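You operate a simulated robot arm through the tools that you are given. There is no shell and no other tool.

You are at the controls of a simulated robot arm. One attempt, no reset.

TASK
Slip the seals over the pegs of their size.
Fine: slide the keeper bar clear first, and back over them at the end. Where these are worked on the way, their far stop is far enough and under half their travel is too little: keeper bar.

Only the result counts: the job must be done as asked and must still hold three seconds after the hand-in. Knocking over, shifting, dropping, spilling or breaking anything else fails it. Lids that push on must go on centred and level and be pressed home; caps that screw on are set level and turned clockwise until they are tight.

THE ROBOT
A 6-joint arm with a two-finger gripper, fixed in place. Base frame: the origin is on the floor under the middle of its stand, x ahead of it, y to its left, z up. Units: mm, rad, N and s.
It reaches about 1038 mm from its shoulder. Its first joint turns from -2.897 to 2.897 rad. Payload 1.71 kg.
Tool frame: the origin (TCP) lies between the finger pads and is the grasp point; the fingertips stand 20 mm ahead of it; z points along the fingers, y is the line along which they close. The gripper opens to 96 mm; its body begins 113 mm behind the TCP.
Orientation is that of the tool frame in the base frame, as [roll, pitch, yaw] about the fixed x, y, z axes, in that order (R = Rz(yaw) Ry(pitch) Rx(roll)). With the fingers straight down and closing along the base's y, the tool's x points along the base's -x, its y along +y and its z along -z.

THE INTERFACE
- The arm moves only by the tool step_arm. Its argument "rows" is a list of rows, each a list of 3 entries, a list of its own where there are three numbers: the shift along the tool's x, y, z in mm, then the turn, a rotation vector about the tool's x, y, z in rad, then the opening, from 0 (shut) to 1 (fully open). In form: [[[dx, dy, dz], [ax, ay, az], claw], ...]. A call has 1 to 20 rows; each row is the pose to reach, as a shift and turn from the pose commanded when the call began, along the tool's axes at that moment. A row lasts 0.2 s, in which the tool goes at most 50 mm and 0.15 rad; a call with a longer step from one row to the next is refused whole, and so is a gripper value outside its range. Where a pose cannot be reached the arm comes as near as it can. A force on the tool above 60 N (or 10 N above the force at the start of the call, whichever is more), or a blocked arm, ends the call early, and 0.2 s more pass. The fingers move at their own pace (about 45 mm/s each) and stop on an object; they squeeze with about 32 N. The grip force told is the motor's: it shows also when the fingers shut on nothing. Time passes only in rows, and 0.2 s behind the last, so rows that repeat a pose let the fingers close. It gives the time, the measured TCP pose, the force on the tool (base axes), the opening and the grip force at its end, in the units of the frame above (readings bear some noise), with the torque about the TCP (base axes, N m) and any sound that the robot's microphone picked up.
- Cameras (640 x 400 px; columns grow to the right, rows downward): "scene" is fixed at [400.4, -498.7, 1441.7]; the picture's right is [0.77, -0.63, 0.00], its down [-0.43, -0.52, -0.74] and it looks along [0.47, 0.57, -0.67] (base axes); focal length 291 px, centre (320, 200). "wrist" rides on the gripper at [66, 14, -145] in the tool frame; the picture's right is [-0.21, 0.98, 0.00], its down [-0.88, -0.18, -0.45] and it looks along [-0.44, -0.09, 0.90] (tool axes); focal length 275 px, centre (320, 200). There is no depth. A picture from a camera that has moved, and an enlarged one, comes with that camera's place and axes in the base frame and with its lens.
- get_image(camera): a new picture of that camera. No time passes.
- raise_lower(by): moves the trunk up (or, below 0, down) by that many mm; the arm rides with it, the base frame stays. It gives what a move gives, with no picture.
- zoom(camera, box): a new picture of the part [left, top, right, bottom] of that camera's present view, enlarged. No time passes.
- hand_in(): hands the job in; it is judged then, once.

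Places have to be worked out from the pictures, the camera data and where the tool is seen. Open the gripper and draw the arm clear of the work before you hand the job in, unless the task says otherwise.

The tools are called after "Emit:" as a command line: name --argument value ..., lists and objects as JSON in quotes. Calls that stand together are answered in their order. step_arm: Moves the arm, as the interface text tells. Its arguments: {"type":"object","properties":{"rows":{"type":"array","items":{"type":"array"}}},"required":["rows"]} The other tools are called the same way: raise_lower (by) moves the trunk up or down; get_image (camera) takes a picture; zoom (camera, box) takes an enlarged picture of a part of a camera's view; hand_in () hands the job in.

At the start:

```text
time_s: 0.0
ee_pos: [540.8, 5.6, 1147.3]
tool_rot: [3.139, -0.002, 3.14]
force: [0.9, 0.2, 0.3]
ft_torque: [0.01, -0.01, -0.03]
opening: 96.0
gripper_force: 0.1
trunk travel left (down, up): [-175.0, 215.0]
```

scene: 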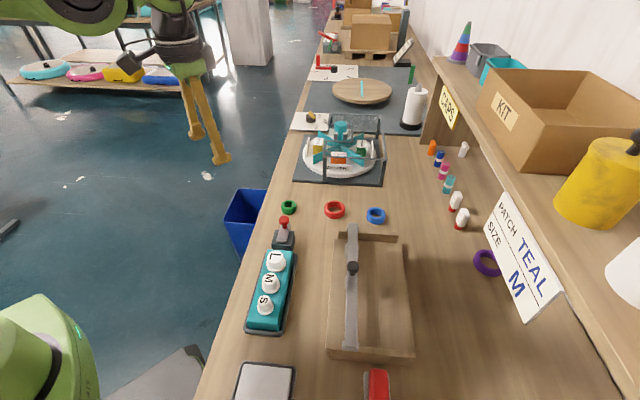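
wrist: 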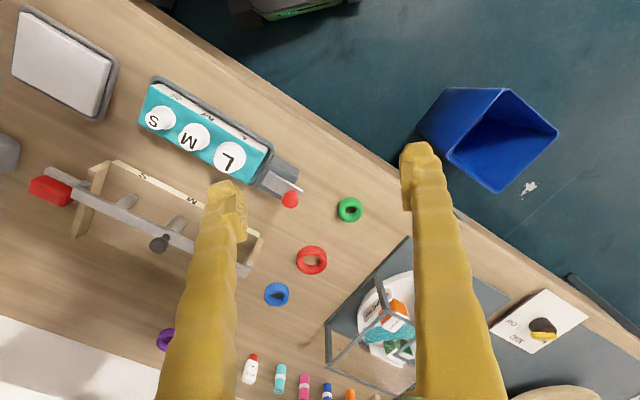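

I start by looking closely at the work area: the board with the keeper bar, the rings (seals), and the pegs.

Emit:
zoom --camera "scene" --box '[240, 190, 440, 315]'

Emit:
zoom --camera "scene" --box '[300, 210, 440, 380]'

Emit:
zoom --camera "wrist" --box '[0, 100, 320, 300]'

Emit:
zoom --camera "scene" --box '[440, 180, 580, 330]'

```text
3.20 times, centred on (340, 252) of scene
camera zoom: at [400.4, -498.7, 1441.7], right [0.77, -0.63, 0.0], down [-0.43, -0.52, -0.74], along [0.47, 0.57, -0.67], focal length 931 px, centre (256, 32)
```

zoom: 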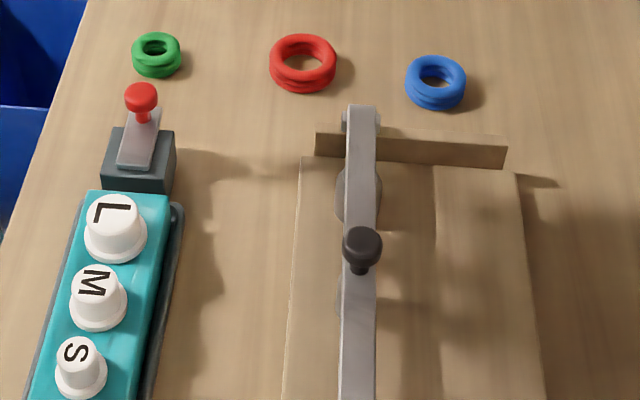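

```text
2.35 times, centred on (370, 295) of scene
camera zoom: at [400.4, -498.7, 1441.7], right [0.77, -0.63, 0.0], down [-0.43, -0.52, -0.74], along [0.47, 0.57, -0.67], focal length 684 px, centre (202, -24)
```

zoom: 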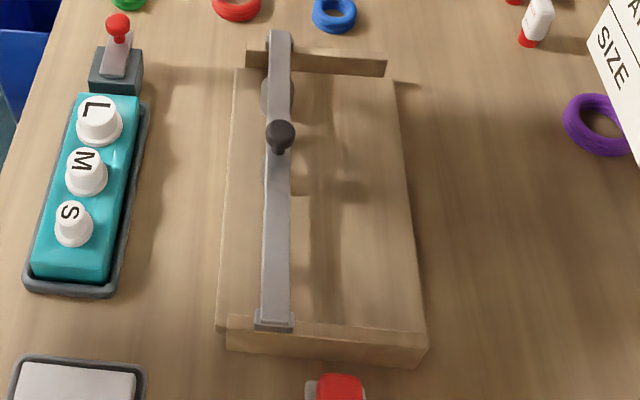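

```text
2.00 times, centred on (160, 200) of wrist
camera zoom: at [474.6, 21.3, 1292.0], right [0.21, 0.98, 0.0], down [0.88, -0.18, 0.44], along [0.43, -0.09, -0.9], focal length 551 px, centre (640, 200)
```

zoom: 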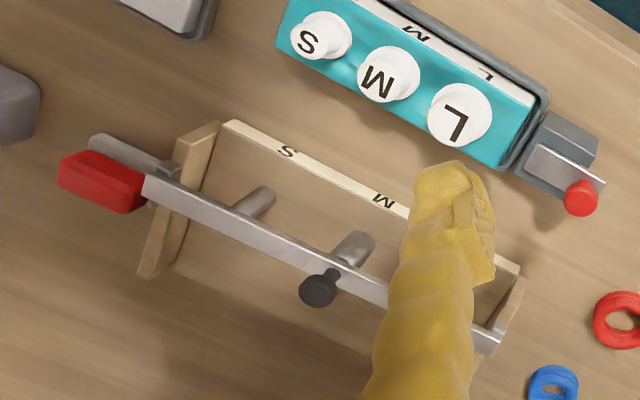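

```text
2.67 times, centred on (510, 255) of scene
camera zoom: at [400.4, -498.7, 1441.7], right [0.77, -0.63, 0.0], down [-0.43, -0.52, -0.74], along [0.47, 0.57, -0.67], focal length 776 px, centre (-187, 53)
```

zoom: 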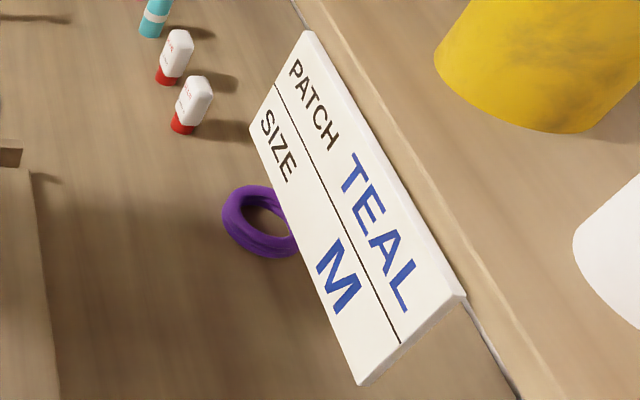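

The board seems to have S/M/L pegs beneath a bar with a knob, and the red part near the bar's near end is unclear. I zoom in on these details before moving.

Emit:
zoom --camera "scene" --box '[310, 320, 430, 400]'

Emit:
zoom --camera "wrist" --box '[10, 130, 150, 250]'

Emit:
zoom --camera "scene" --box '[320, 215, 420, 285]'

```text
5.00 times, centred on (370, 360) of scene
camera zoom: at [400.4, -498.7, 1441.7], right [0.77, -0.63, 0.0], down [-0.43, -0.52, -0.74], along [0.47, 0.57, -0.67], focal length 1455 px, centre (70, -600)
```

zoom: 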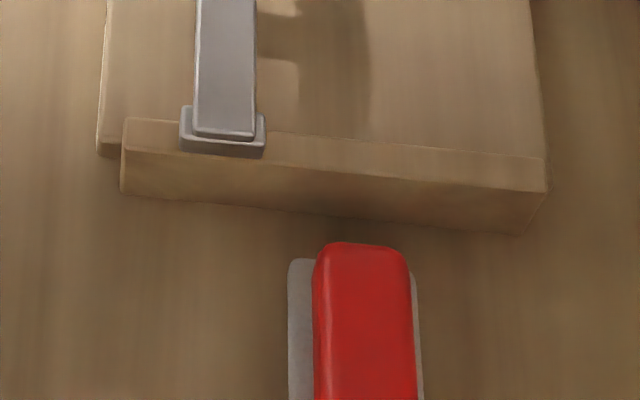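

```text
3.33 times, centred on (80, 190) of wrist
camera zoom: at [474.6, 21.3, 1292.0], right [0.21, 0.98, 0.0], down [0.88, -0.18, 0.44], along [0.43, -0.09, -0.9], focal length 918 px, centre (1120, 233)
```

zoom: 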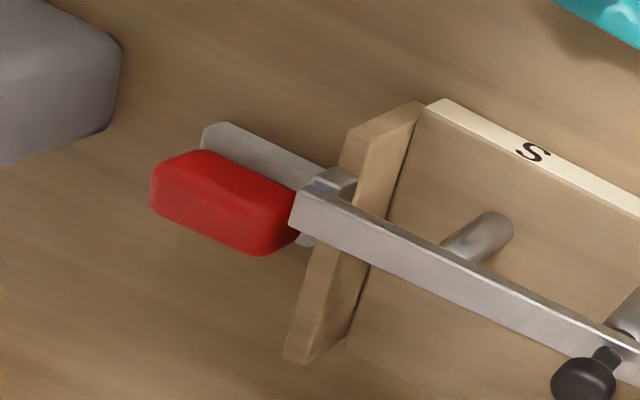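

```text
5.71 times, centred on (370, 250) of scene
camera zoom: at [400.4, -498.7, 1441.7], right [0.77, -0.63, 0.0], down [-0.43, -0.52, -0.74], along [0.47, 0.57, -0.67], focal length 1662 px, centre (34, -86)
```

zoom: 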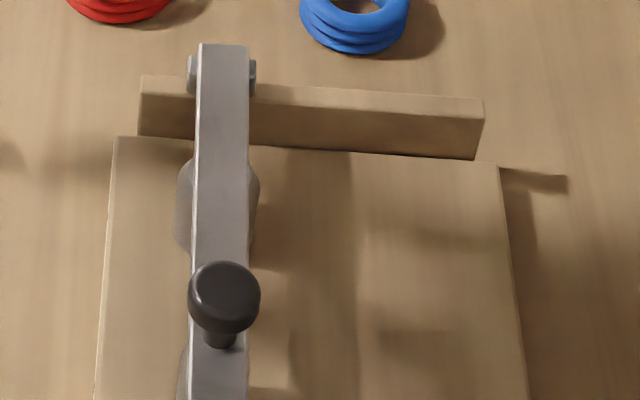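

The red item is a separate object on the table, and the bar has shoes that ride on the two end walls, so it should slide crosswise. I move the arm high up so that the wrist camera looks straight down on the board.

Emit:
step_arm --rows '[[[-30, -38, 0], [0, 0, 0], 1], [[-60, -76, 0], [0, 0, 0], 1], [[-90, -114, 0], [0, 0, 0], 1], [[-120, -152, 0], [0, 0, 0], 1], [[-150, -190, 0], [0, 0, 0], 1], [[-180, -228, 0], [0, 0, 0], 1], [[-210, -266, 0], [0, 0, 0], 1], [[-240, -304, 0], [0, 0, 0], 1], [[-240, -304, 0], [0, 0, 0], 1]]'

Emit:
get_image --camera "wrist"

Emit:
get_image --camera "scene"

```text
time_s: 2.0
ee_pos: [763.8, -295.8, 1158.9]
tool_rot: [3.141, 0.013, 3.141]
force: [0.1, -0.2, 0.8]
ft_torque: [0.01, -0.02, -0.02]
opening: 96.2
gripper_force: 0.1
trunk travel left (down, up): [-175.0, 215.0]
```

```text
taken
camera wrist: at [695.4, -281.3, 1302.0], right [0.21, 0.98, 0.0], down [0.87, -0.18, 0.46], along [0.45, -0.09, -0.89], focal length 275 px, centre (320, 200)
```

wrist: 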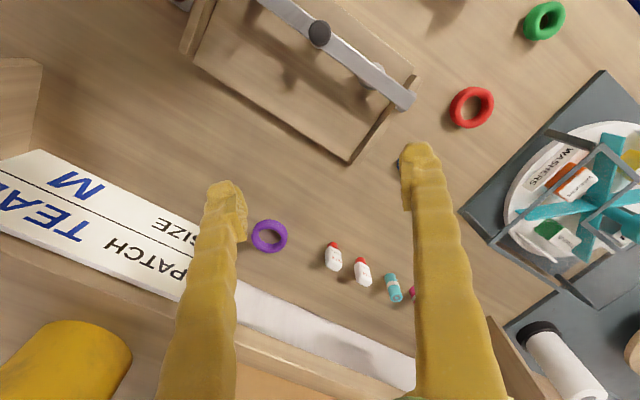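

```text
taken
```

scene: 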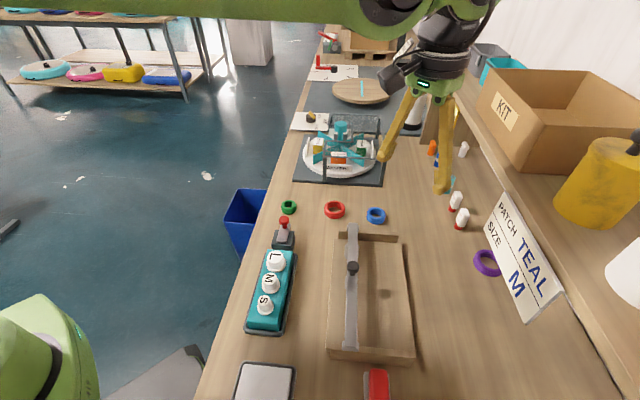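

I back off in -x so the whole board comes into the wrist view.

Emit:
step_arm --rows '[[[35, 0, 0], [0, 0, 0], 1], [[70, 0, 0], [0, 0, 0], 1], [[70, 0, 0], [0, 0, 0], 1], [[70, 0, 0], [0, 0, 0], 1]]'

Emit:
get_image --camera "wrist"

Emit:
zoom --camera "wrist" --box '[160, 0, 480, 200]'

```text
time_s: 3.0
ee_pos: [694.0, -298.2, 1156.4]
tool_rot: [3.141, 0.014, -3.14]
force: [-1.0, 0.6, -0.4]
ft_torque: [-0.01, 0.01, -0.02]
opening: 95.9
gripper_force: 0.0
trunk travel left (down, up): [-175.0, 215.0]
```

```text
taken
camera wrist: at [625.9, -282.8, 1300.2], right [0.21, 0.98, 0.0], down [0.87, -0.18, 0.46], along [0.45, -0.09, -0.89], focal length 275 px, centre (320, 200)
```

wrist: 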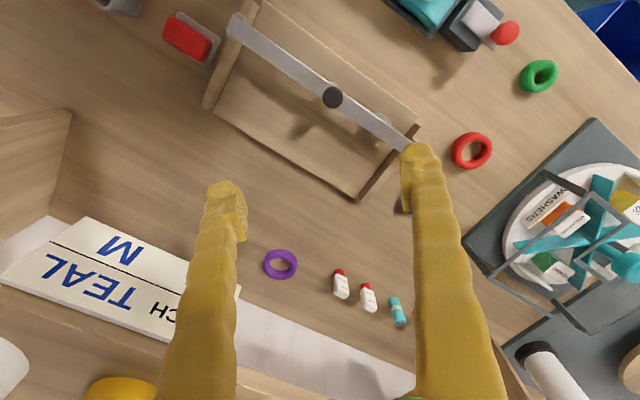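

```text
2.00 times, centred on (320, 100) of wrist
camera zoom: at [625.9, -282.8, 1300.2], right [0.21, 0.98, 0.0], down [0.87, -0.18, 0.46], along [0.45, -0.09, -0.89], focal length 551 px, centre (320, 400)
```

zoom: 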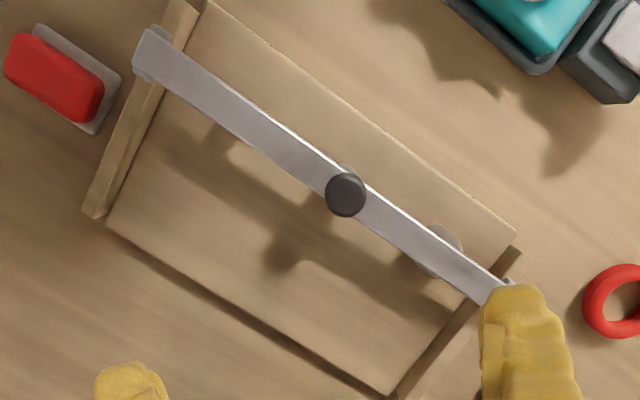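

The board shows pegs under the bar and the knob near (669, -275, z≈954). The measured pose is ~17 mm short of what I commanded, so I do a still call to see if it's lag or an offset.

Emit:
step_arm --rows '[[[0, 0, 0], [0, 0, 0], 1], [[0, 0, 0], [0, 0, 0], 1], [[0, 0, 0], [0, 0, 0], 1]]'

```text
time_s: 3.8
ee_pos: [693.8, -297.2, 1156.7]
tool_rot: [-3.141, 0.014, -3.141]
force: [-0.6, 0.4, -0.1]
ft_torque: [0.0, 0.0, -0.02]
opening: 96.1
gripper_force: 0.1
trunk travel left (down, up): [-175.0, 215.0]
```

The offset is steady, so I'll correct from readings as I go. Now I rotate the gripper so it closes along the bar's slide direction (tool y at ~134°), and go above the knob at a safe height.

Emit:
step_arm --rows '[[[5, 4, 16], [0, 0, -0.13], 1], [[10, 8, 32], [0, 0, -0.26], 1], [[15, 12, 48], [0, 0, -0.39], 1], [[20, 16, 64], [0, 0, -0.52], 1], [[25, 20, 80], [0, 0, -0.65], 1], [[25, 22, 96], [0, 0, -0.764], 1], [[25, 22, 96], [0, 0, -0.764], 1], [[25, 22, 96], [0, 0, -0.764], 1]]'

Emit:
get_image --camera "wrist"

Emit:
get_image --camera "scene"

```text
time_s: 5.6
ee_pos: [670.9, -275.2, 1059.0]
tool_rot: [-3.132, 0.01, -2.378]
force: [0.8, -0.2, 0.5]
ft_torque: [0.01, -0.02, 0.0]
opening: 95.9
gripper_force: 0.1
trunk travel left (down, up): [-175.0, 215.0]
```

```text
taken
camera wrist: at [611.7, -310.5, 1204.0], right [-0.53, 0.85, -0.01], down [0.75, 0.47, 0.45], along [0.39, 0.24, -0.89], focal length 275 px, centre (320, 200)
```

wrist: 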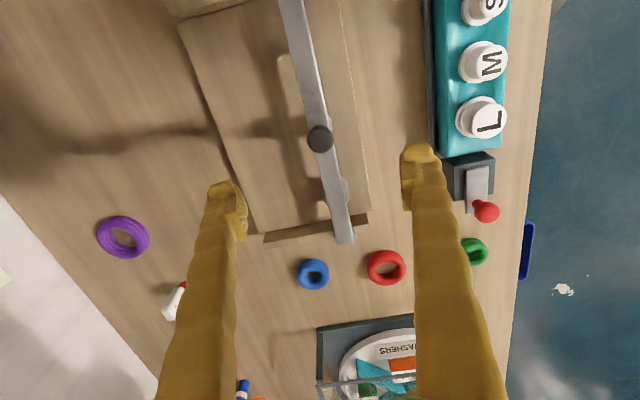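

```text
taken
```

scene: 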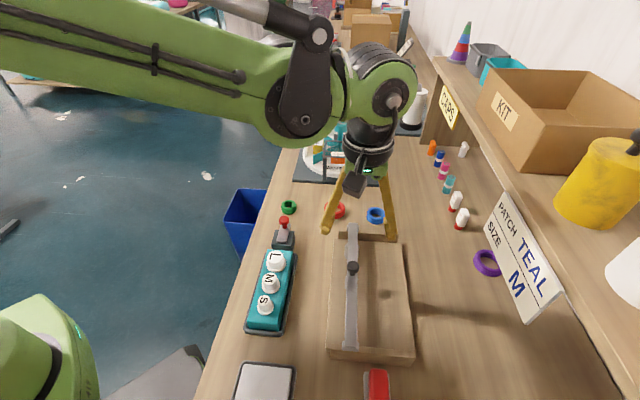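

The knob is centred in column and ~6 mm towards tool +x. I descend so that the TCP comes to about z=950 with the open fingers straddling the knob.

Emit:
step_arm --rows '[[[2, 0, 30], [0, 0, 0], 1], [[4, 0, 60], [0, 0, 0], 1], [[6, 0, 90], [0, 0, 0], 1], [[6, 0, 107], [0, 0, 0], 1], [[6, 0, 107], [0, 0, 0], 1]]'

Emit:
get_image --camera "wrist"

Emit:
get_image --camera "scene"

```text
time_s: 6.8
ee_pos: [667.2, -280.2, 953.7]
tool_rot: [-3.132, 0.009, -2.376]
force: [-0.9, 0.0, -0.1]
ft_torque: [0.0, 0.0, 0.01]
opening: 96.2
gripper_force: 0.1
trunk travel left (down, up): [-175.0, 215.0]
```

```text
taken
camera wrist: at [607.4, -313.8, 1097.3], right [-0.53, 0.85, -0.01], down [0.75, 0.47, 0.45], along [0.39, 0.24, -0.89], focal length 275 px, centre (320, 200)
```

wrist: 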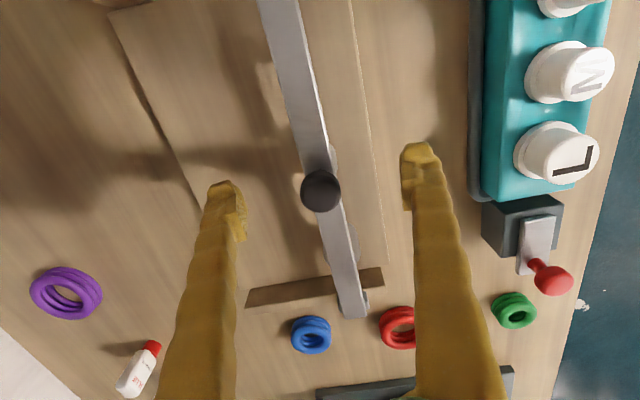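

```text
taken
```

scene: 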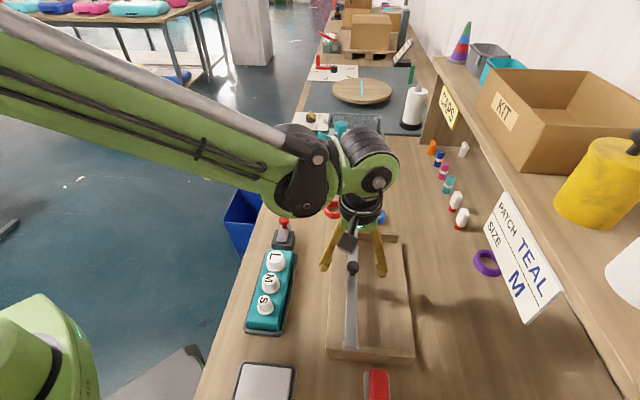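

The knob sits right between the fingers. I lower 5 mm more and close on it.

Emit:
step_arm --rows '[[[0, 0, 5], [0, 0, 0], 1], [[0, 0, 5], [0, 0, 0], 0.5], [[0, 0, 5], [0, 0, 0], 0.3], [[0, 0, 5], [0, 0, 0], 0.0], [[0, 0, 5], [0, 0, 0], 0.0], [[0, 0, 5], [0, 0, 0], 0.0], [[0, 0, 5], [0, 0, 0], 0.0]]'

Emit:
get_image --camera "wrist"

```text
time_s: 8.4
ee_pos: [668.4, -279.8, 947.3]
tool_rot: [-3.132, 0.009, -2.378]
force: [1.2, -1.7, -21.9]
ft_torque: [-0.2, -0.03, -0.08]
opening: 22.7
gripper_force: 35.3
trunk travel left (down, up): [-175.0, 215.0]
```

```text
taken
camera wrist: at [608.0, -314.5, 1091.1], right [-0.53, 0.85, -0.01], down [0.75, 0.47, 0.45], along [0.39, 0.24, -0.89], focal length 275 px, centre (320, 200)
```

wrist: 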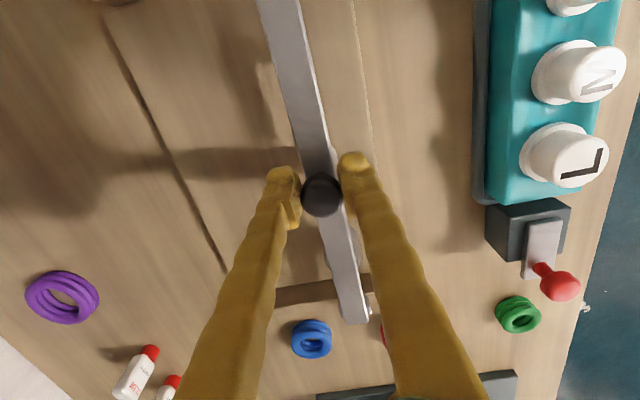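

Gripped at 22.7 mm. Now I slide the bar crosswise (along −tool y, toward the shelf side), in modest steps, until it meets its stop.

Emit:
step_arm --rows '[[[0, -8, 0], [0, 0, 0], 0], [[0, -16, 0], [0, 0, 0], 0], [[0, -24, 0], [0, 0, 0], 0], [[0, -32, 0], [0, 0, 0], 0], [[0, -40, 0], [0, 0, 0], 0], [[0, -48, 0], [0, 0, 0], 0], [[0, -56, 0], [0, 0, 0], 0], [[0, -64, 0], [0, 0, 0], 0]]'

Emit:
get_image --camera "wrist"

Emit:
get_image --camera "scene"

```text
time_s: 10.2
ee_pos: [714.7, -325.0, 946.5]
tool_rot: [-3.135, 0.008, -2.377]
force: [-1.0, -0.2, -55.6]
ft_torque: [-0.44, 0.21, -0.3]
opening: 22.7
gripper_force: 34.6
trunk travel left (down, up): [-175.0, 215.0]
```

```text
taken
camera wrist: at [655.1, -361.4, 1091.1], right [-0.53, 0.85, -0.01], down [0.76, 0.47, 0.45], along [0.39, 0.24, -0.89], focal length 275 px, centre (320, 200)
```

wrist: 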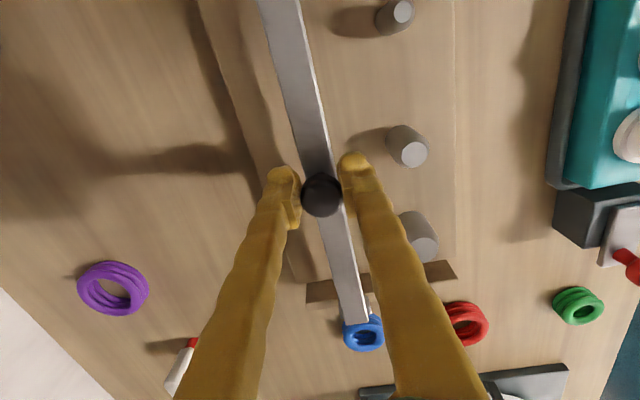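

```text
taken
```

scene: 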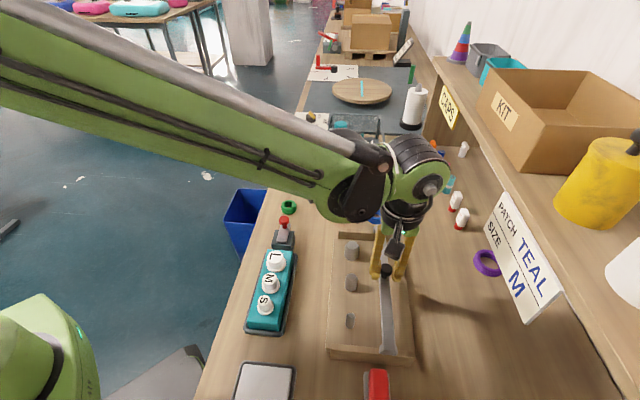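

The bar slid 64 mm and the three pegs are exposed; the vertical pull (−56 N) shows the tool is tending up, so I lower the command slightly, then continue to the stop.

Emit:
step_arm --rows '[[[0, 0, 2], [0, 0, 0], 0], [[0, 0, 4], [0, 0, 0], 0], [[0, 0, 4], [0, 0, 0], 0]]'

```text
time_s: 11.0
ee_pos: [712.3, -324.8, 947.1]
tool_rot: [-3.134, 0.01, -2.378]
force: [7.3, 6.5, 1.5]
ft_torque: [0.11, -0.11, -0.04]
opening: 21.8
gripper_force: 35.0
trunk travel left (down, up): [-175.0, 215.0]
```

The vertical load is gone. I continue sliding to find the far stop.

Emit:
step_arm --rows '[[[0, -6, 0.3], [0, 0, 0], 0], [[0, -12, 0.6], [0, 0, 0], 0], [[0, -18, 0.9], [0, 0, 0], 0], [[0, -24, 1.2], [0, 0, 0], 0], [[0, -30, 1.5], [0, 0, 0], 0], [[0, -36, 1.8], [0, 0, 0], 0]]'

Emit:
get_image --camera "wrist"

Emit:
get_image --camera "scene"

```text
time_s: 12.4
ee_pos: [734.8, -347.6, 945.2]
tool_rot: [-3.134, 0.009, -2.375]
force: [-17.4, 31.8, 8.5]
ft_torque: [0.55, -0.01, 0.17]
opening: 21.4
gripper_force: 35.2
trunk travel left (down, up): [-175.0, 215.0]
```

```text
taken
camera wrist: at [675.3, -383.0, 1089.0], right [-0.53, 0.85, -0.01], down [0.75, 0.47, 0.45], along [0.39, 0.24, -0.89], focal length 275 px, centre (320, 200)
```

wrist: 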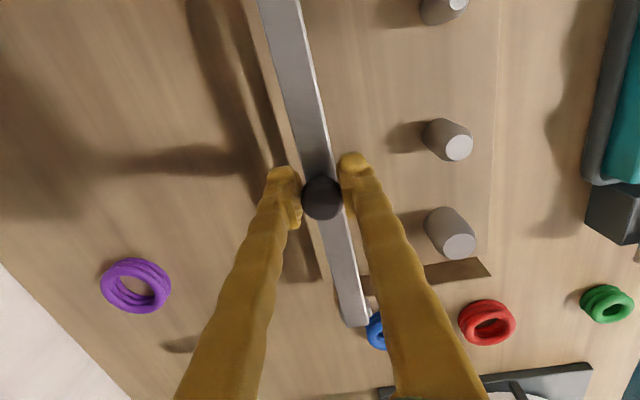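

```text
taken
```

scene: 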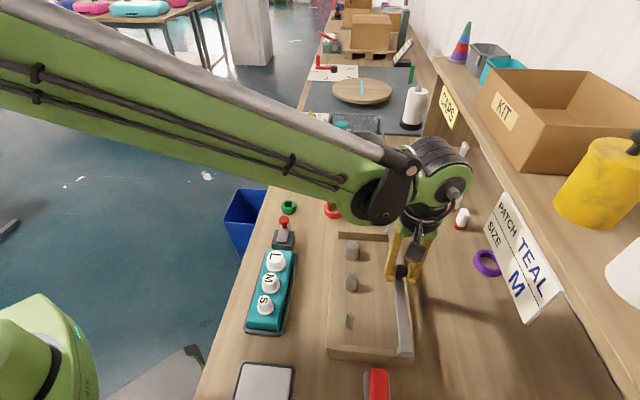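

The bar has met its far stop (~95 mm travel, 36 N back-force). I relax the push, open the gripper and rise.

Emit:
step_arm --rows '[[[0, 5, -1], [0, 0, 0], 0], [[0, 5, -1], [0, 0, 0], 0], [[0, 5, -1], [0, 0, 0], 0.5], [[0, 5, -1], [0, 0, 0], 0.6], [[0, 5, -1], [0, 0, 0], 0.6], [[0, 5, -1], [0, 0, 0], 0.6], [[0, 5, -20], [0, 0, 0], 0.6], [[0, 5, -60], [0, 0, 0], 0.6], [[0, 5, -100], [0, 0, 0], 0.6], [[0, 5, -140], [0, 0, 0], 0.6], [[0, 5, -160], [0, 0, 0], 0.6], [[0, 5, -160], [0, 0, 0], 0.6]]'

Emit:
get_image --camera "wrist"

Emit:
get_image --camera "scene"

```text
time_s: 15.0
ee_pos: [734.0, -349.2, 1104.0]
tool_rot: [-3.132, 0.01, -2.376]
force: [-0.4, 0.0, 0.1]
ft_torque: [-0.01, -0.02, 0.0]
opening: 57.8
gripper_force: 0.1
trunk travel left (down, up): [-175.0, 215.0]
```

```text
taken
camera wrist: at [673.7, -383.2, 1248.1], right [-0.53, 0.85, -0.01], down [0.75, 0.47, 0.45], along [0.39, 0.23, -0.89], focal length 275 px, centre (320, 200)
```

wrist: 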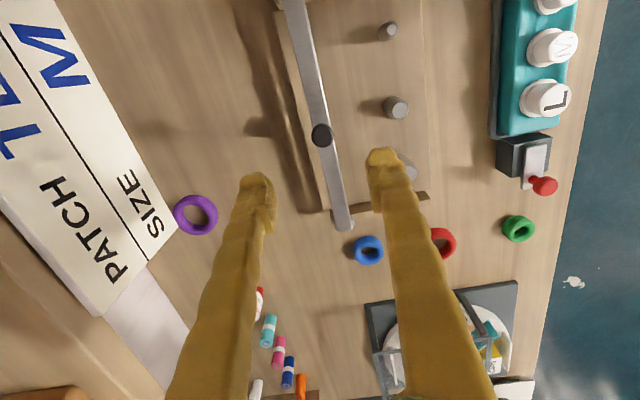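

```text
taken
```

scene: 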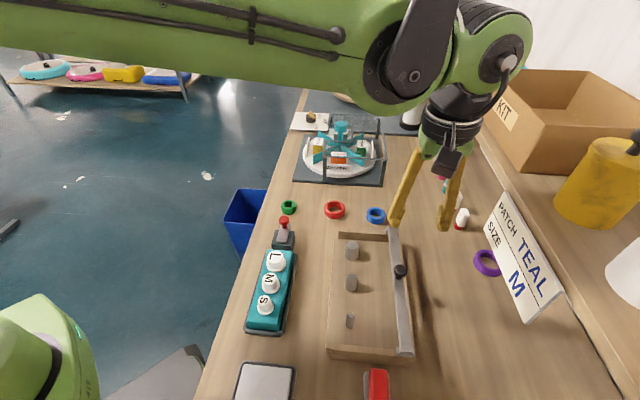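

The bar stays at its far end, and all three pegs stand free. I zoom in on pegs and rings to compare sizes.

Emit:
zoom --camera "scene" --box '[320, 225, 420, 345]'

Emit:
zoom --camera "scene" --box '[270, 190, 400, 230]'

Emit:
zoom --camera "scene" --box '[460, 235, 520, 285]'

Emit:
zoom --camera "wrist" --box '[320, 0, 480, 200]'

```text
3.33 times, centred on (370, 285) of scene
camera zoom: at [400.4, -498.7, 1441.7], right [0.77, -0.63, 0.0], down [-0.43, -0.52, -0.74], along [0.47, 0.57, -0.67], focal length 970 px, centre (153, -83)
```

zoom: 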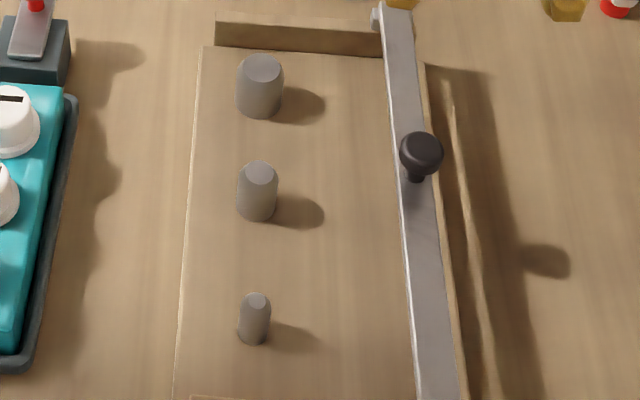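

```text
4.92 times, centred on (335, 210) of scene
camera zoom: at [400.4, -498.7, 1441.7], right [0.77, -0.63, 0.0], down [-0.43, -0.52, -0.74], along [0.47, 0.57, -0.67], focal length 1432 px, centre (246, 151)
```

zoom: 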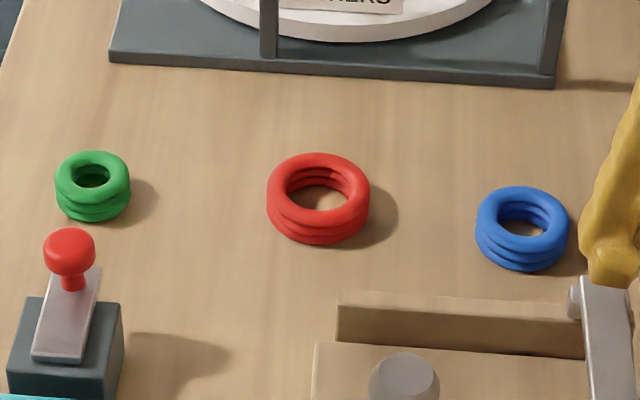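

```text
8.00 times, centred on (490, 260) of scene
camera zoom: at [400.4, -498.7, 1441.7], right [0.77, -0.63, 0.0], down [-0.43, -0.52, -0.74], along [0.47, 0.57, -0.67], focal length 2327 px, centre (-1040, -280)
```

zoom: 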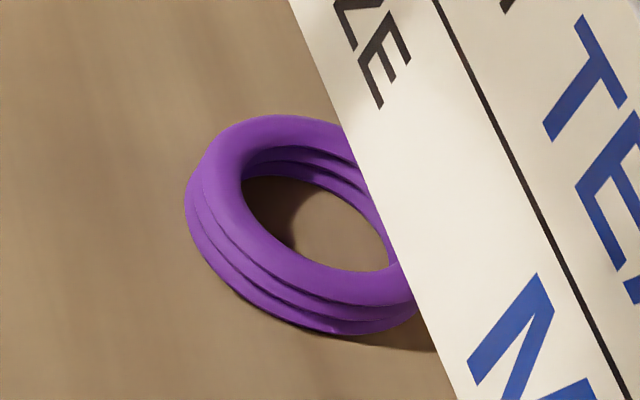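

```text
2.00 times, centred on (400, 100) of wrist
camera zoom: at [673.7, -383.2, 1248.1], right [-0.53, 0.85, -0.01], down [0.75, 0.47, 0.45], along [0.39, 0.23, -0.89], focal length 551 px, centre (160, 400)
```

zoom: 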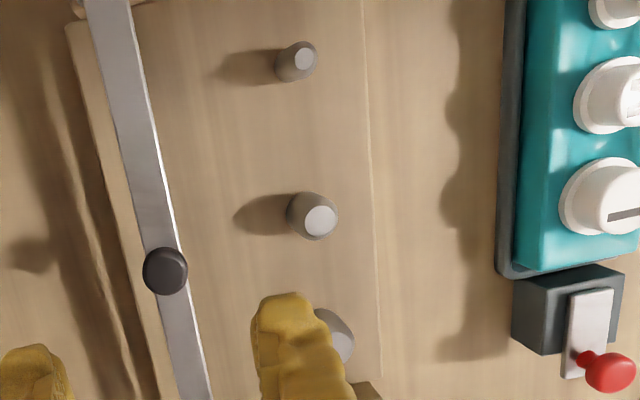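

Sizes: pegs ≈ 17/25/32 mm, ring holes ≈ 19 (green), 28 (blue), 36 (red) and 48 (purple). So green→S, blue→M and red→L, and purple matches no peg. I go above the M peg to measure its position accurately with the wrist camera.

Emit:
step_arm --rows '[[[-3, 33, 0], [0, 0, 0], 0.6], [[-6, 66, 0], [0, 0, 0], 0.6], [[-9, 98, 0], [0, 0, 0], 0.6], [[-9, 98, 45], [0, 0, 0], 0.6], [[-9, 98, 90], [0, 0, 0], 0.6], [[-9, 98, 130], [0, 0, 0], 0.6], [[-9, 98, 150], [0, 0, 0], 0.6], [[-9, 98, 150], [0, 0, 0], 0.6]]'

Emit:
get_image --camera "wrist"

```text
time_s: 16.8
ee_pos: [672.4, -267.7, 954.1]
tool_rot: [-3.132, 0.01, -2.379]
force: [1.0, 0.2, 0.0]
ft_torque: [-0.02, 0.05, 0.01]
opening: 57.7
gripper_force: 0.0
trunk travel left (down, up): [-175.0, 215.0]
```

```text
taken
camera wrist: at [612.7, -303.3, 1096.8], right [-0.53, 0.85, -0.01], down [0.75, 0.47, 0.45], along [0.39, 0.24, -0.89], focal length 275 px, centre (320, 200)
```

wrist: 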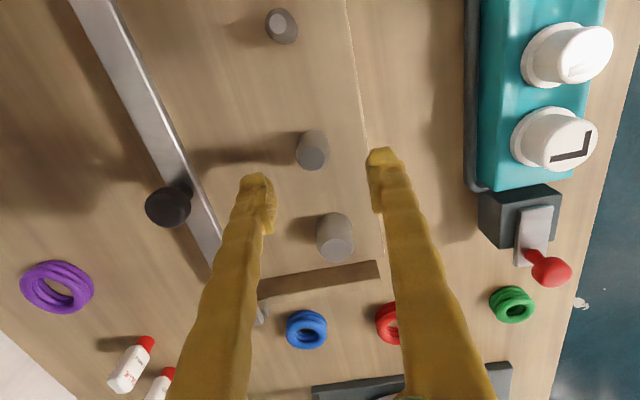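

Emit:
zoom --camera "wrist" --box '[250, 0, 410, 100]'

Emit:
zoom --camera "wrist" --box '[250, 110, 410, 210]'

Emit:
zoom --camera "wrist" --box '[250, 190, 410, 290]'

Emit:
zoom --camera "wrist" --box '[270, 280, 430, 380]'

```text
4.00 times, centred on (330, 50) of wrist
camera zoom: at [612.7, -303.3, 1096.8], right [-0.53, 0.85, -0.01], down [0.75, 0.47, 0.45], along [0.39, 0.24, -0.89], focal length 1101 px, centre (280, 800)
```

zoom: 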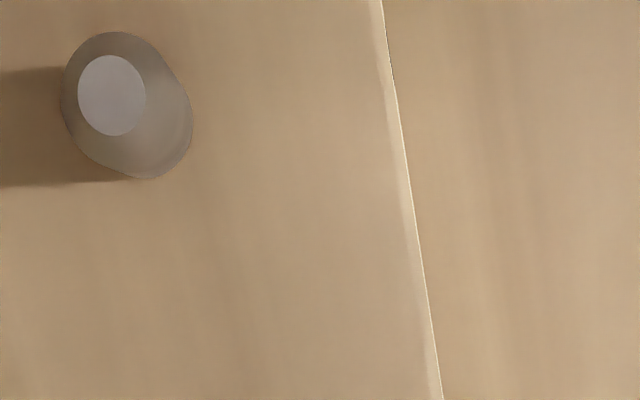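

```text
4.00 times, centred on (330, 160) of wrist
camera zoom: at [612.7, -303.3, 1096.8], right [-0.53, 0.85, -0.01], down [0.75, 0.47, 0.45], along [0.39, 0.24, -0.89], focal length 1101 px, centre (280, 360)
```

zoom: 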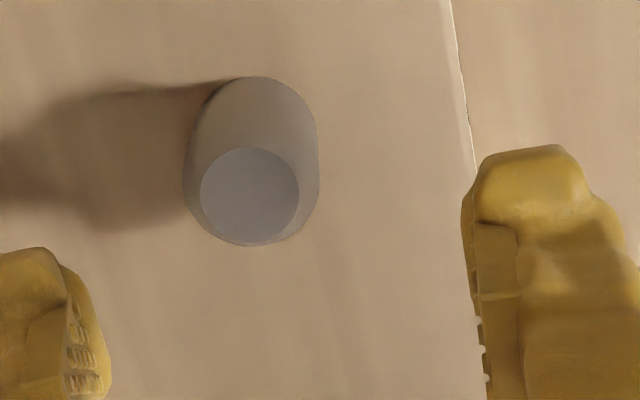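

```text
4.00 times, centred on (330, 240) of wrist
camera zoom: at [612.7, -303.3, 1096.8], right [-0.53, 0.85, -0.01], down [0.75, 0.47, 0.45], along [0.39, 0.24, -0.89], focal length 1101 px, centre (280, 40)
```

zoom: 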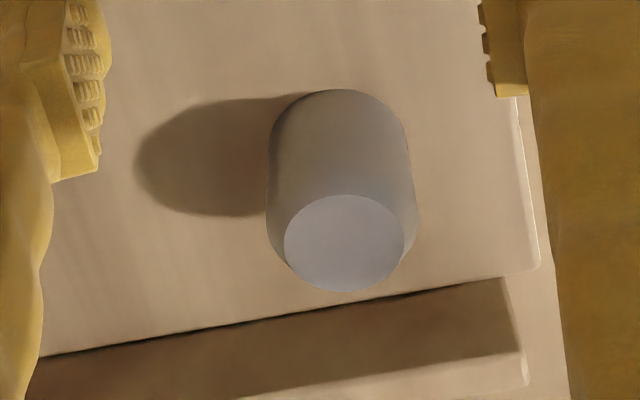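

```text
4.00 times, centred on (350, 330) of wrist
camera zoom: at [612.7, -303.3, 1096.8], right [-0.53, 0.85, -0.01], down [0.75, 0.47, 0.45], along [0.39, 0.24, -0.89], focal length 1101 px, centre (200, -320)
```

zoom: 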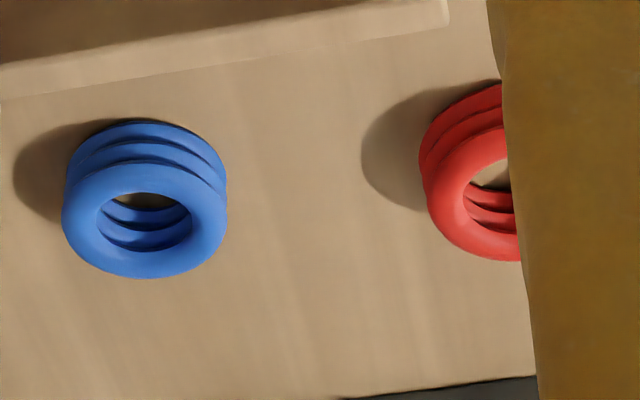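

I've got the peg positions: M ≈ (673, −275), L ≈ (735, −213), S ≈ (611, −336), tops at z≈901. Next I rise and go over the blue ring to look straight down at it.

Emit:
step_arm --rows '[[[0, 0, -46], [0, 0, 0], 0.8], [[-40, -11, -46], [0, 0, 0], 0.8], [[-80, -22, -46], [0, 0, 0], 0.8], [[-120, -33, -46], [0, 0, 0], 0.8], [[-160, -44, -46], [0, 0, 0], 0.8], [[-200, -55, -46], [0, 0, 0], 0.8], [[-235, -66, -46], [0, 0, 0], 0.8], [[-235, -66, -16], [0, 0, 0], 0.8], [[-235, -66, -6], [0, 0, 0], 0.8], [[-235, -66, -6], [0, 0, 0], 0.8]]'

Emit:
get_image --camera "wrist"

Emit:
get_image --camera "scene"

```text
time_s: 19.0
ee_pos: [886.1, -154.0, 961.0]
tool_rot: [-3.134, 0.01, -2.377]
force: [0.8, 0.1, 0.9]
ft_torque: [-0.04, -0.02, -0.01]
opening: 76.8
gripper_force: 0.1
trunk travel left (down, up): [-175.0, 215.0]
```

```text
taken
camera wrist: at [827.7, -189.6, 1104.3], right [-0.53, 0.85, -0.01], down [0.75, 0.47, 0.45], along [0.39, 0.24, -0.89], focal length 275 px, centre (320, 200)
```

wrist: 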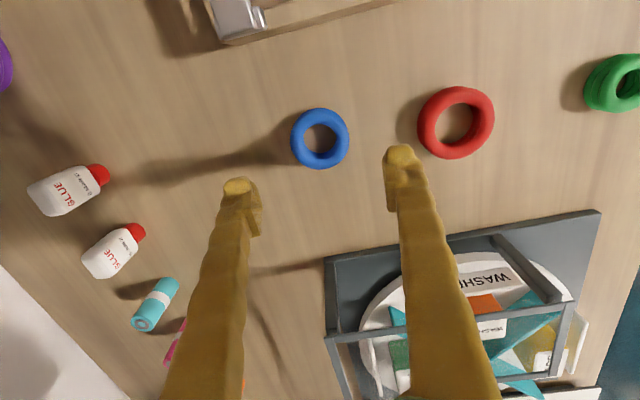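

```text
taken
```

scene: 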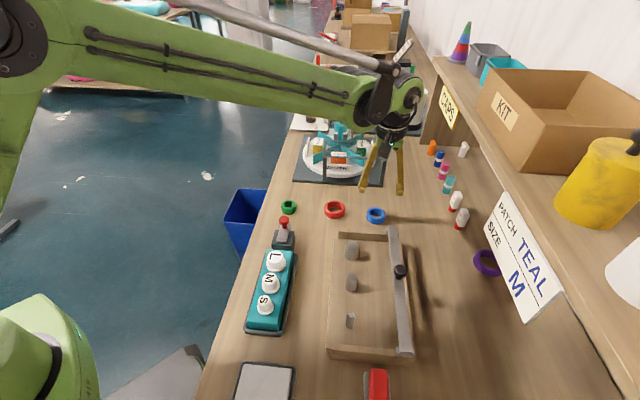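

The blue ring is nearly under the tool (about +8 mm tool x). I zoom in for accurate centres of blue and red before descending.

Emit:
zoom --camera "wrist" --box '[240, 90, 400, 190]'

Emit:
zoom --camera "wrist" --box '[380, 70, 540, 170]'

```text
4.00 times, centred on (320, 140) of wrist
camera zoom: at [827.7, -189.6, 1104.3], right [-0.53, 0.85, -0.01], down [0.75, 0.47, 0.45], along [0.39, 0.24, -0.89], focal length 1101 px, centre (320, 440)
```

zoom: 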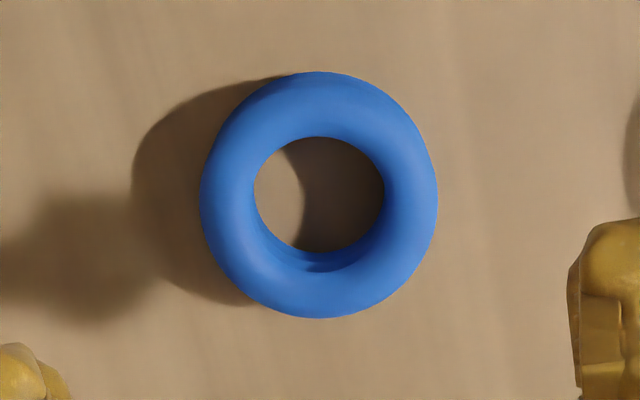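

```text
4.00 times, centred on (460, 120) of wrist
camera zoom: at [827.7, -189.6, 1104.3], right [-0.53, 0.85, -0.01], down [0.75, 0.47, 0.45], along [0.39, 0.24, -0.89], focal length 1101 px, centre (-240, 520)
```

zoom: 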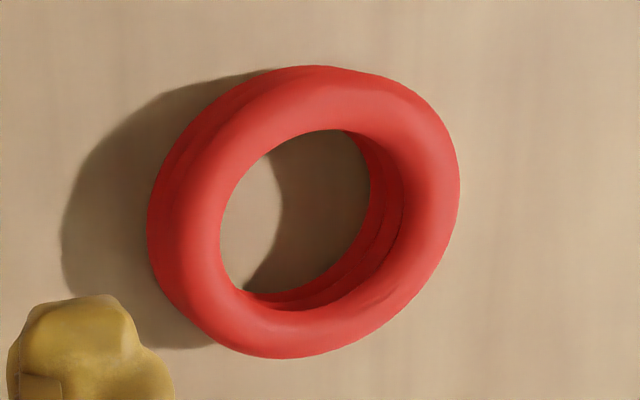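

Blue ring: outer ≈52 mm, hole ≈29 mm. I descend to z≈905 with a small correction and look again to fix its height and centre.

Emit:
step_arm --rows '[[[4, 1, 28], [0, 0, 0], 0.8], [[8, 1.5, 56], [0, 0, 0], 0.8], [[8, 1.5, 56], [0, 0, 0], 0.8], [[8, 1.5, 56], [0, 0, 0], 0.8]]'

Emit:
get_image --camera "wrist"

Emit:
zoom --camera "wrist" --box '[240, 110, 400, 210]'

```text
time_s: 20.0
ee_pos: [881.8, -158.3, 905.6]
tool_rot: [-3.133, 0.011, -2.378]
force: [0.7, 0.6, -0.4]
ft_torque: [0.01, -0.01, 0.0]
opening: 76.6
gripper_force: 0.0
trunk travel left (down, up): [-175.0, 215.0]
```

```text
taken
camera wrist: at [822.4, -193.8, 1049.8], right [-0.53, 0.85, -0.01], down [0.75, 0.47, 0.45], along [0.39, 0.24, -0.89], focal length 275 px, centre (320, 200)
```

wrist: 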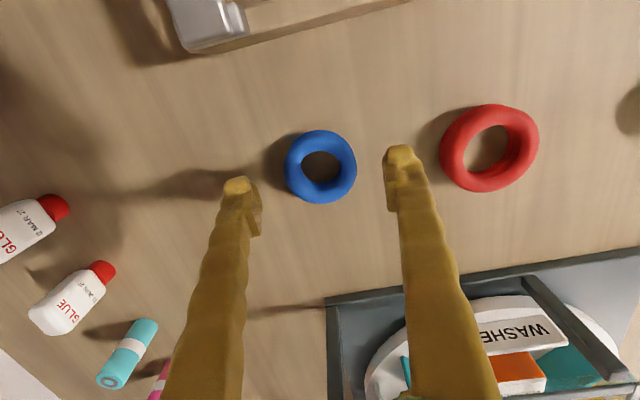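

```text
4.00 times, centred on (320, 160) of wrist
camera zoom: at [822.4, -193.8, 1049.8], right [-0.53, 0.85, -0.01], down [0.75, 0.47, 0.45], along [0.39, 0.24, -0.89], focal length 1101 px, centre (320, 360)
```

zoom: 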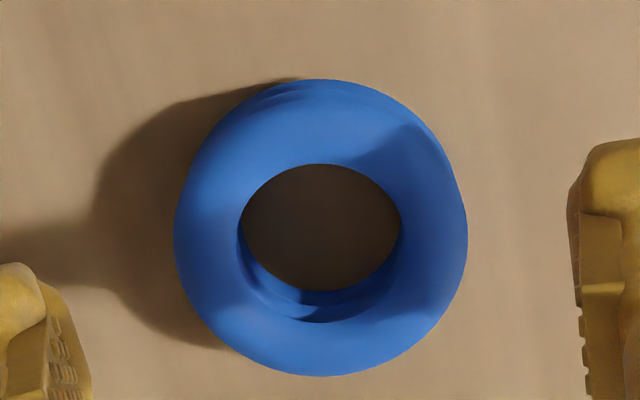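

Blue ring is centred within 1 mm of the tool axis; its top is at z≈869. I descend to TCP z≈874 (tips ≈854, above the table at ≈847) and close on it.

Emit:
step_arm --rows '[[[-0.5, -0.4, 16], [0, 0, 0], 0.8], [[-0.5, -0.4, 31], [0, 0, 0], 0.8], [[-0.5, -0.4, 31], [0, 0, 0], 0.8], [[-0.5, -0.4, 31], [0, 0, 0], 0.5], [[-0.5, -0.4, 31], [0, 0, 0], 0.3], [[-0.5, -0.4, 31], [0, 0, 0], 0.3], [[-0.5, -0.4, 31], [0, 0, 0], 0.3], [[-0.5, -0.4, 31], [0, 0, 0], 0.3]]'

Emit:
get_image --camera "wrist"

Emit:
zoom --camera "wrist" --box '[240, 130, 400, 230]'

```text
time_s: 21.8
ee_pos: [882.6, -158.8, 875.5]
tool_rot: [-3.132, 0.01, -2.378]
force: [-0.5, 0.4, 0.6]
ft_torque: [-0.01, 0.03, 0.03]
opening: 49.5
gripper_force: 32.3
trunk travel left (down, up): [-175.0, 215.0]
```

```text
taken
camera wrist: at [822.3, -194.3, 1019.0], right [-0.53, 0.85, -0.01], down [0.75, 0.47, 0.45], along [0.39, 0.23, -0.89], focal length 275 px, centre (320, 200)
```

wrist: 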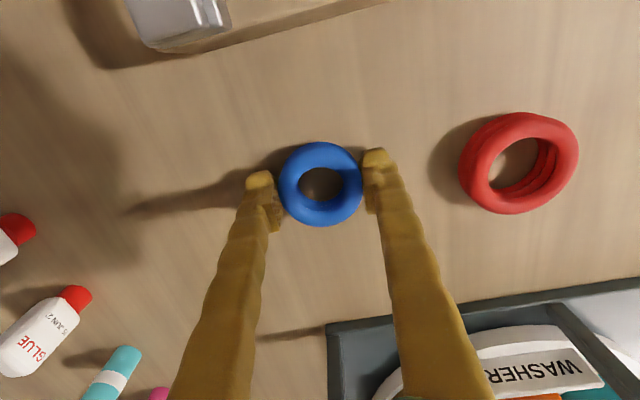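

```text
4.00 times, centred on (320, 180) of wrist
camera zoom: at [822.3, -194.3, 1019.0], right [-0.53, 0.85, -0.01], down [0.75, 0.47, 0.45], along [0.39, 0.23, -0.89], focal length 1101 px, centre (320, 280)
```

zoom: 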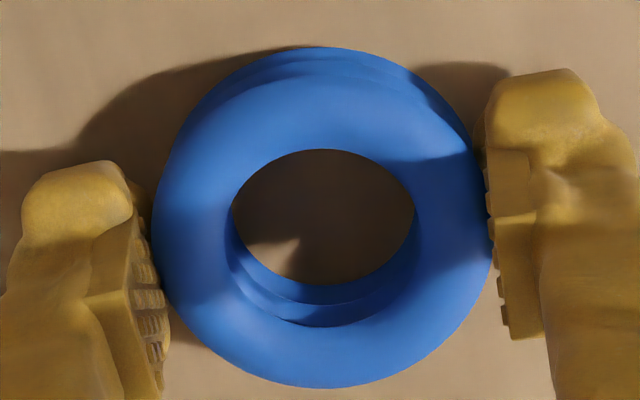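

Blue is held (49.5 mm across, 32 N). I lift it clear and carry it to above the M peg.

Emit:
step_arm --rows '[[[0, 0, -15], [0, 0, 0], 0.3], [[0, 0, -50], [0, 0, 0], 0.3], [[0, 0, -95], [0, 0, 0], 0.3], [[39, 10, -95], [0, 0, 0], 0.3], [[78, 20, -95], [0, 0, 0], 0.3], [[117, 30, -95], [0, 0, 0], 0.3], [[156, 40, -95], [0, 0, 0], 0.3], [[195, 50, -95], [0, 0, 0], 0.3], [[233.5, 60.3, -95], [0, 0, 0], 0.3], [[233.5, 60.3, -95], [0, 0, 0], 0.3], [[233.5, 60.3, -95], [0, 0, 0], 0.3]]'

Emit:
get_image --camera "wrist"

Emit:
zoom --camera "scene" --box '[300, 190, 440, 310]'

```text
time_s: 24.2
ee_pos: [669.2, -278.6, 966.8]
tool_rot: [-3.132, 0.011, -2.376]
force: [-0.7, 0.3, 0.4]
ft_torque: [-0.01, -0.02, -0.01]
opening: 49.5
gripper_force: 31.8
trunk travel left (down, up): [-175.0, 215.0]
```

```text
taken
camera wrist: at [610.8, -313.9, 1110.5], right [-0.53, 0.85, -0.01], down [0.75, 0.47, 0.45], along [0.39, 0.24, -0.89], focal length 275 px, centre (320, 200)
```

wrist: 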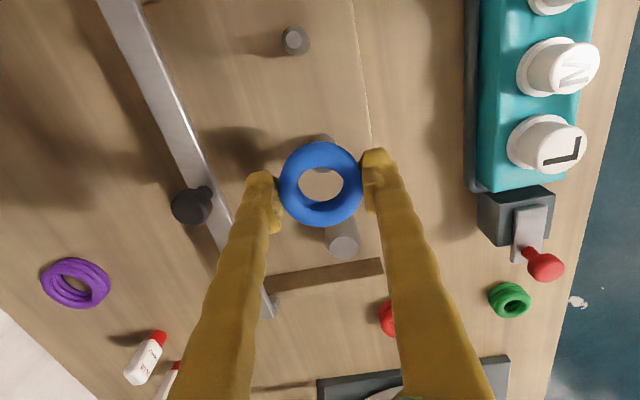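

```text
3.33 times, centred on (370, 250) of scene
camera zoom: at [400.4, -498.7, 1441.7], right [0.77, -0.63, 0.0], down [-0.43, -0.52, -0.74], along [0.47, 0.57, -0.67], focal length 970 px, centre (153, 33)
```

zoom: 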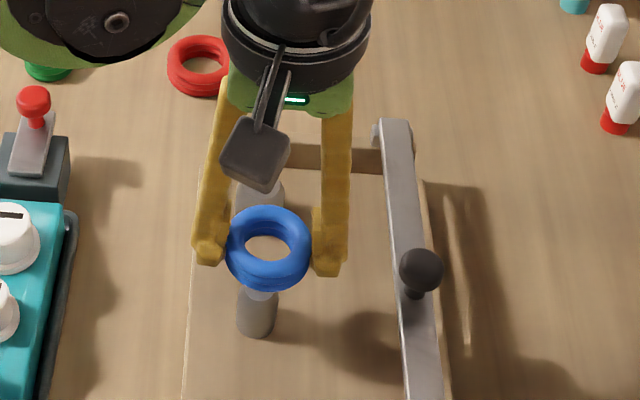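

The arm settled ~4 mm off along tool x. I use the visible S and L peg tops to compute exactly where M lies relative to the ring.

Emit:
zoom --camera "wrist" --box '[250, 0, 410, 100]'

Emit:
zoom --camera "wrist" --box '[260, 120, 420, 270]'

```text
4.00 times, centred on (330, 50) of wrist
camera zoom: at [610.8, -313.9, 1110.5], right [-0.53, 0.85, -0.01], down [0.75, 0.47, 0.45], along [0.39, 0.24, -0.89], focal length 1101 px, centre (280, 800)
```

zoom: 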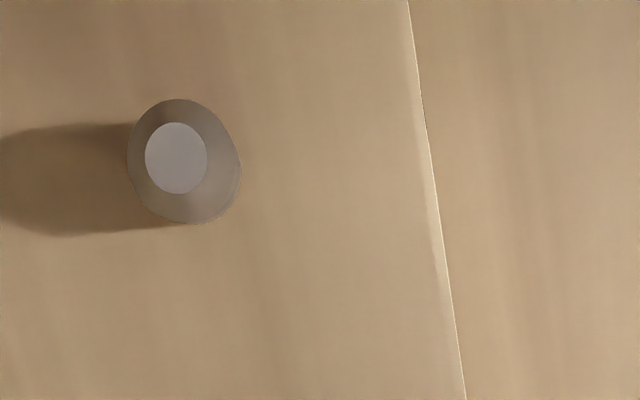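

```text
2.67 times, centred on (340, 195) of wrist
camera zoom: at [610.8, -313.9, 1110.5], right [-0.53, 0.85, -0.01], down [0.75, 0.47, 0.45], along [0.39, 0.24, -0.89], focal length 734 px, centre (267, 213)
```

zoom: 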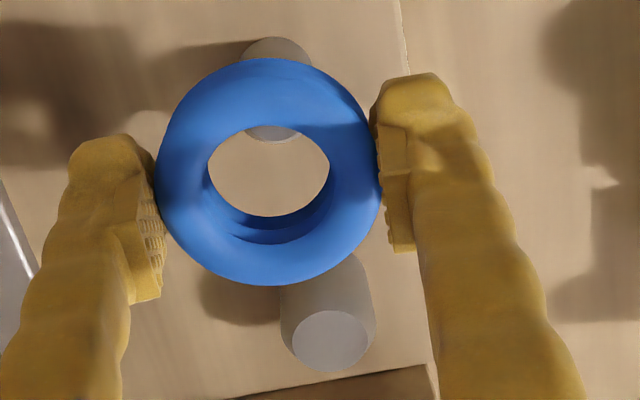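

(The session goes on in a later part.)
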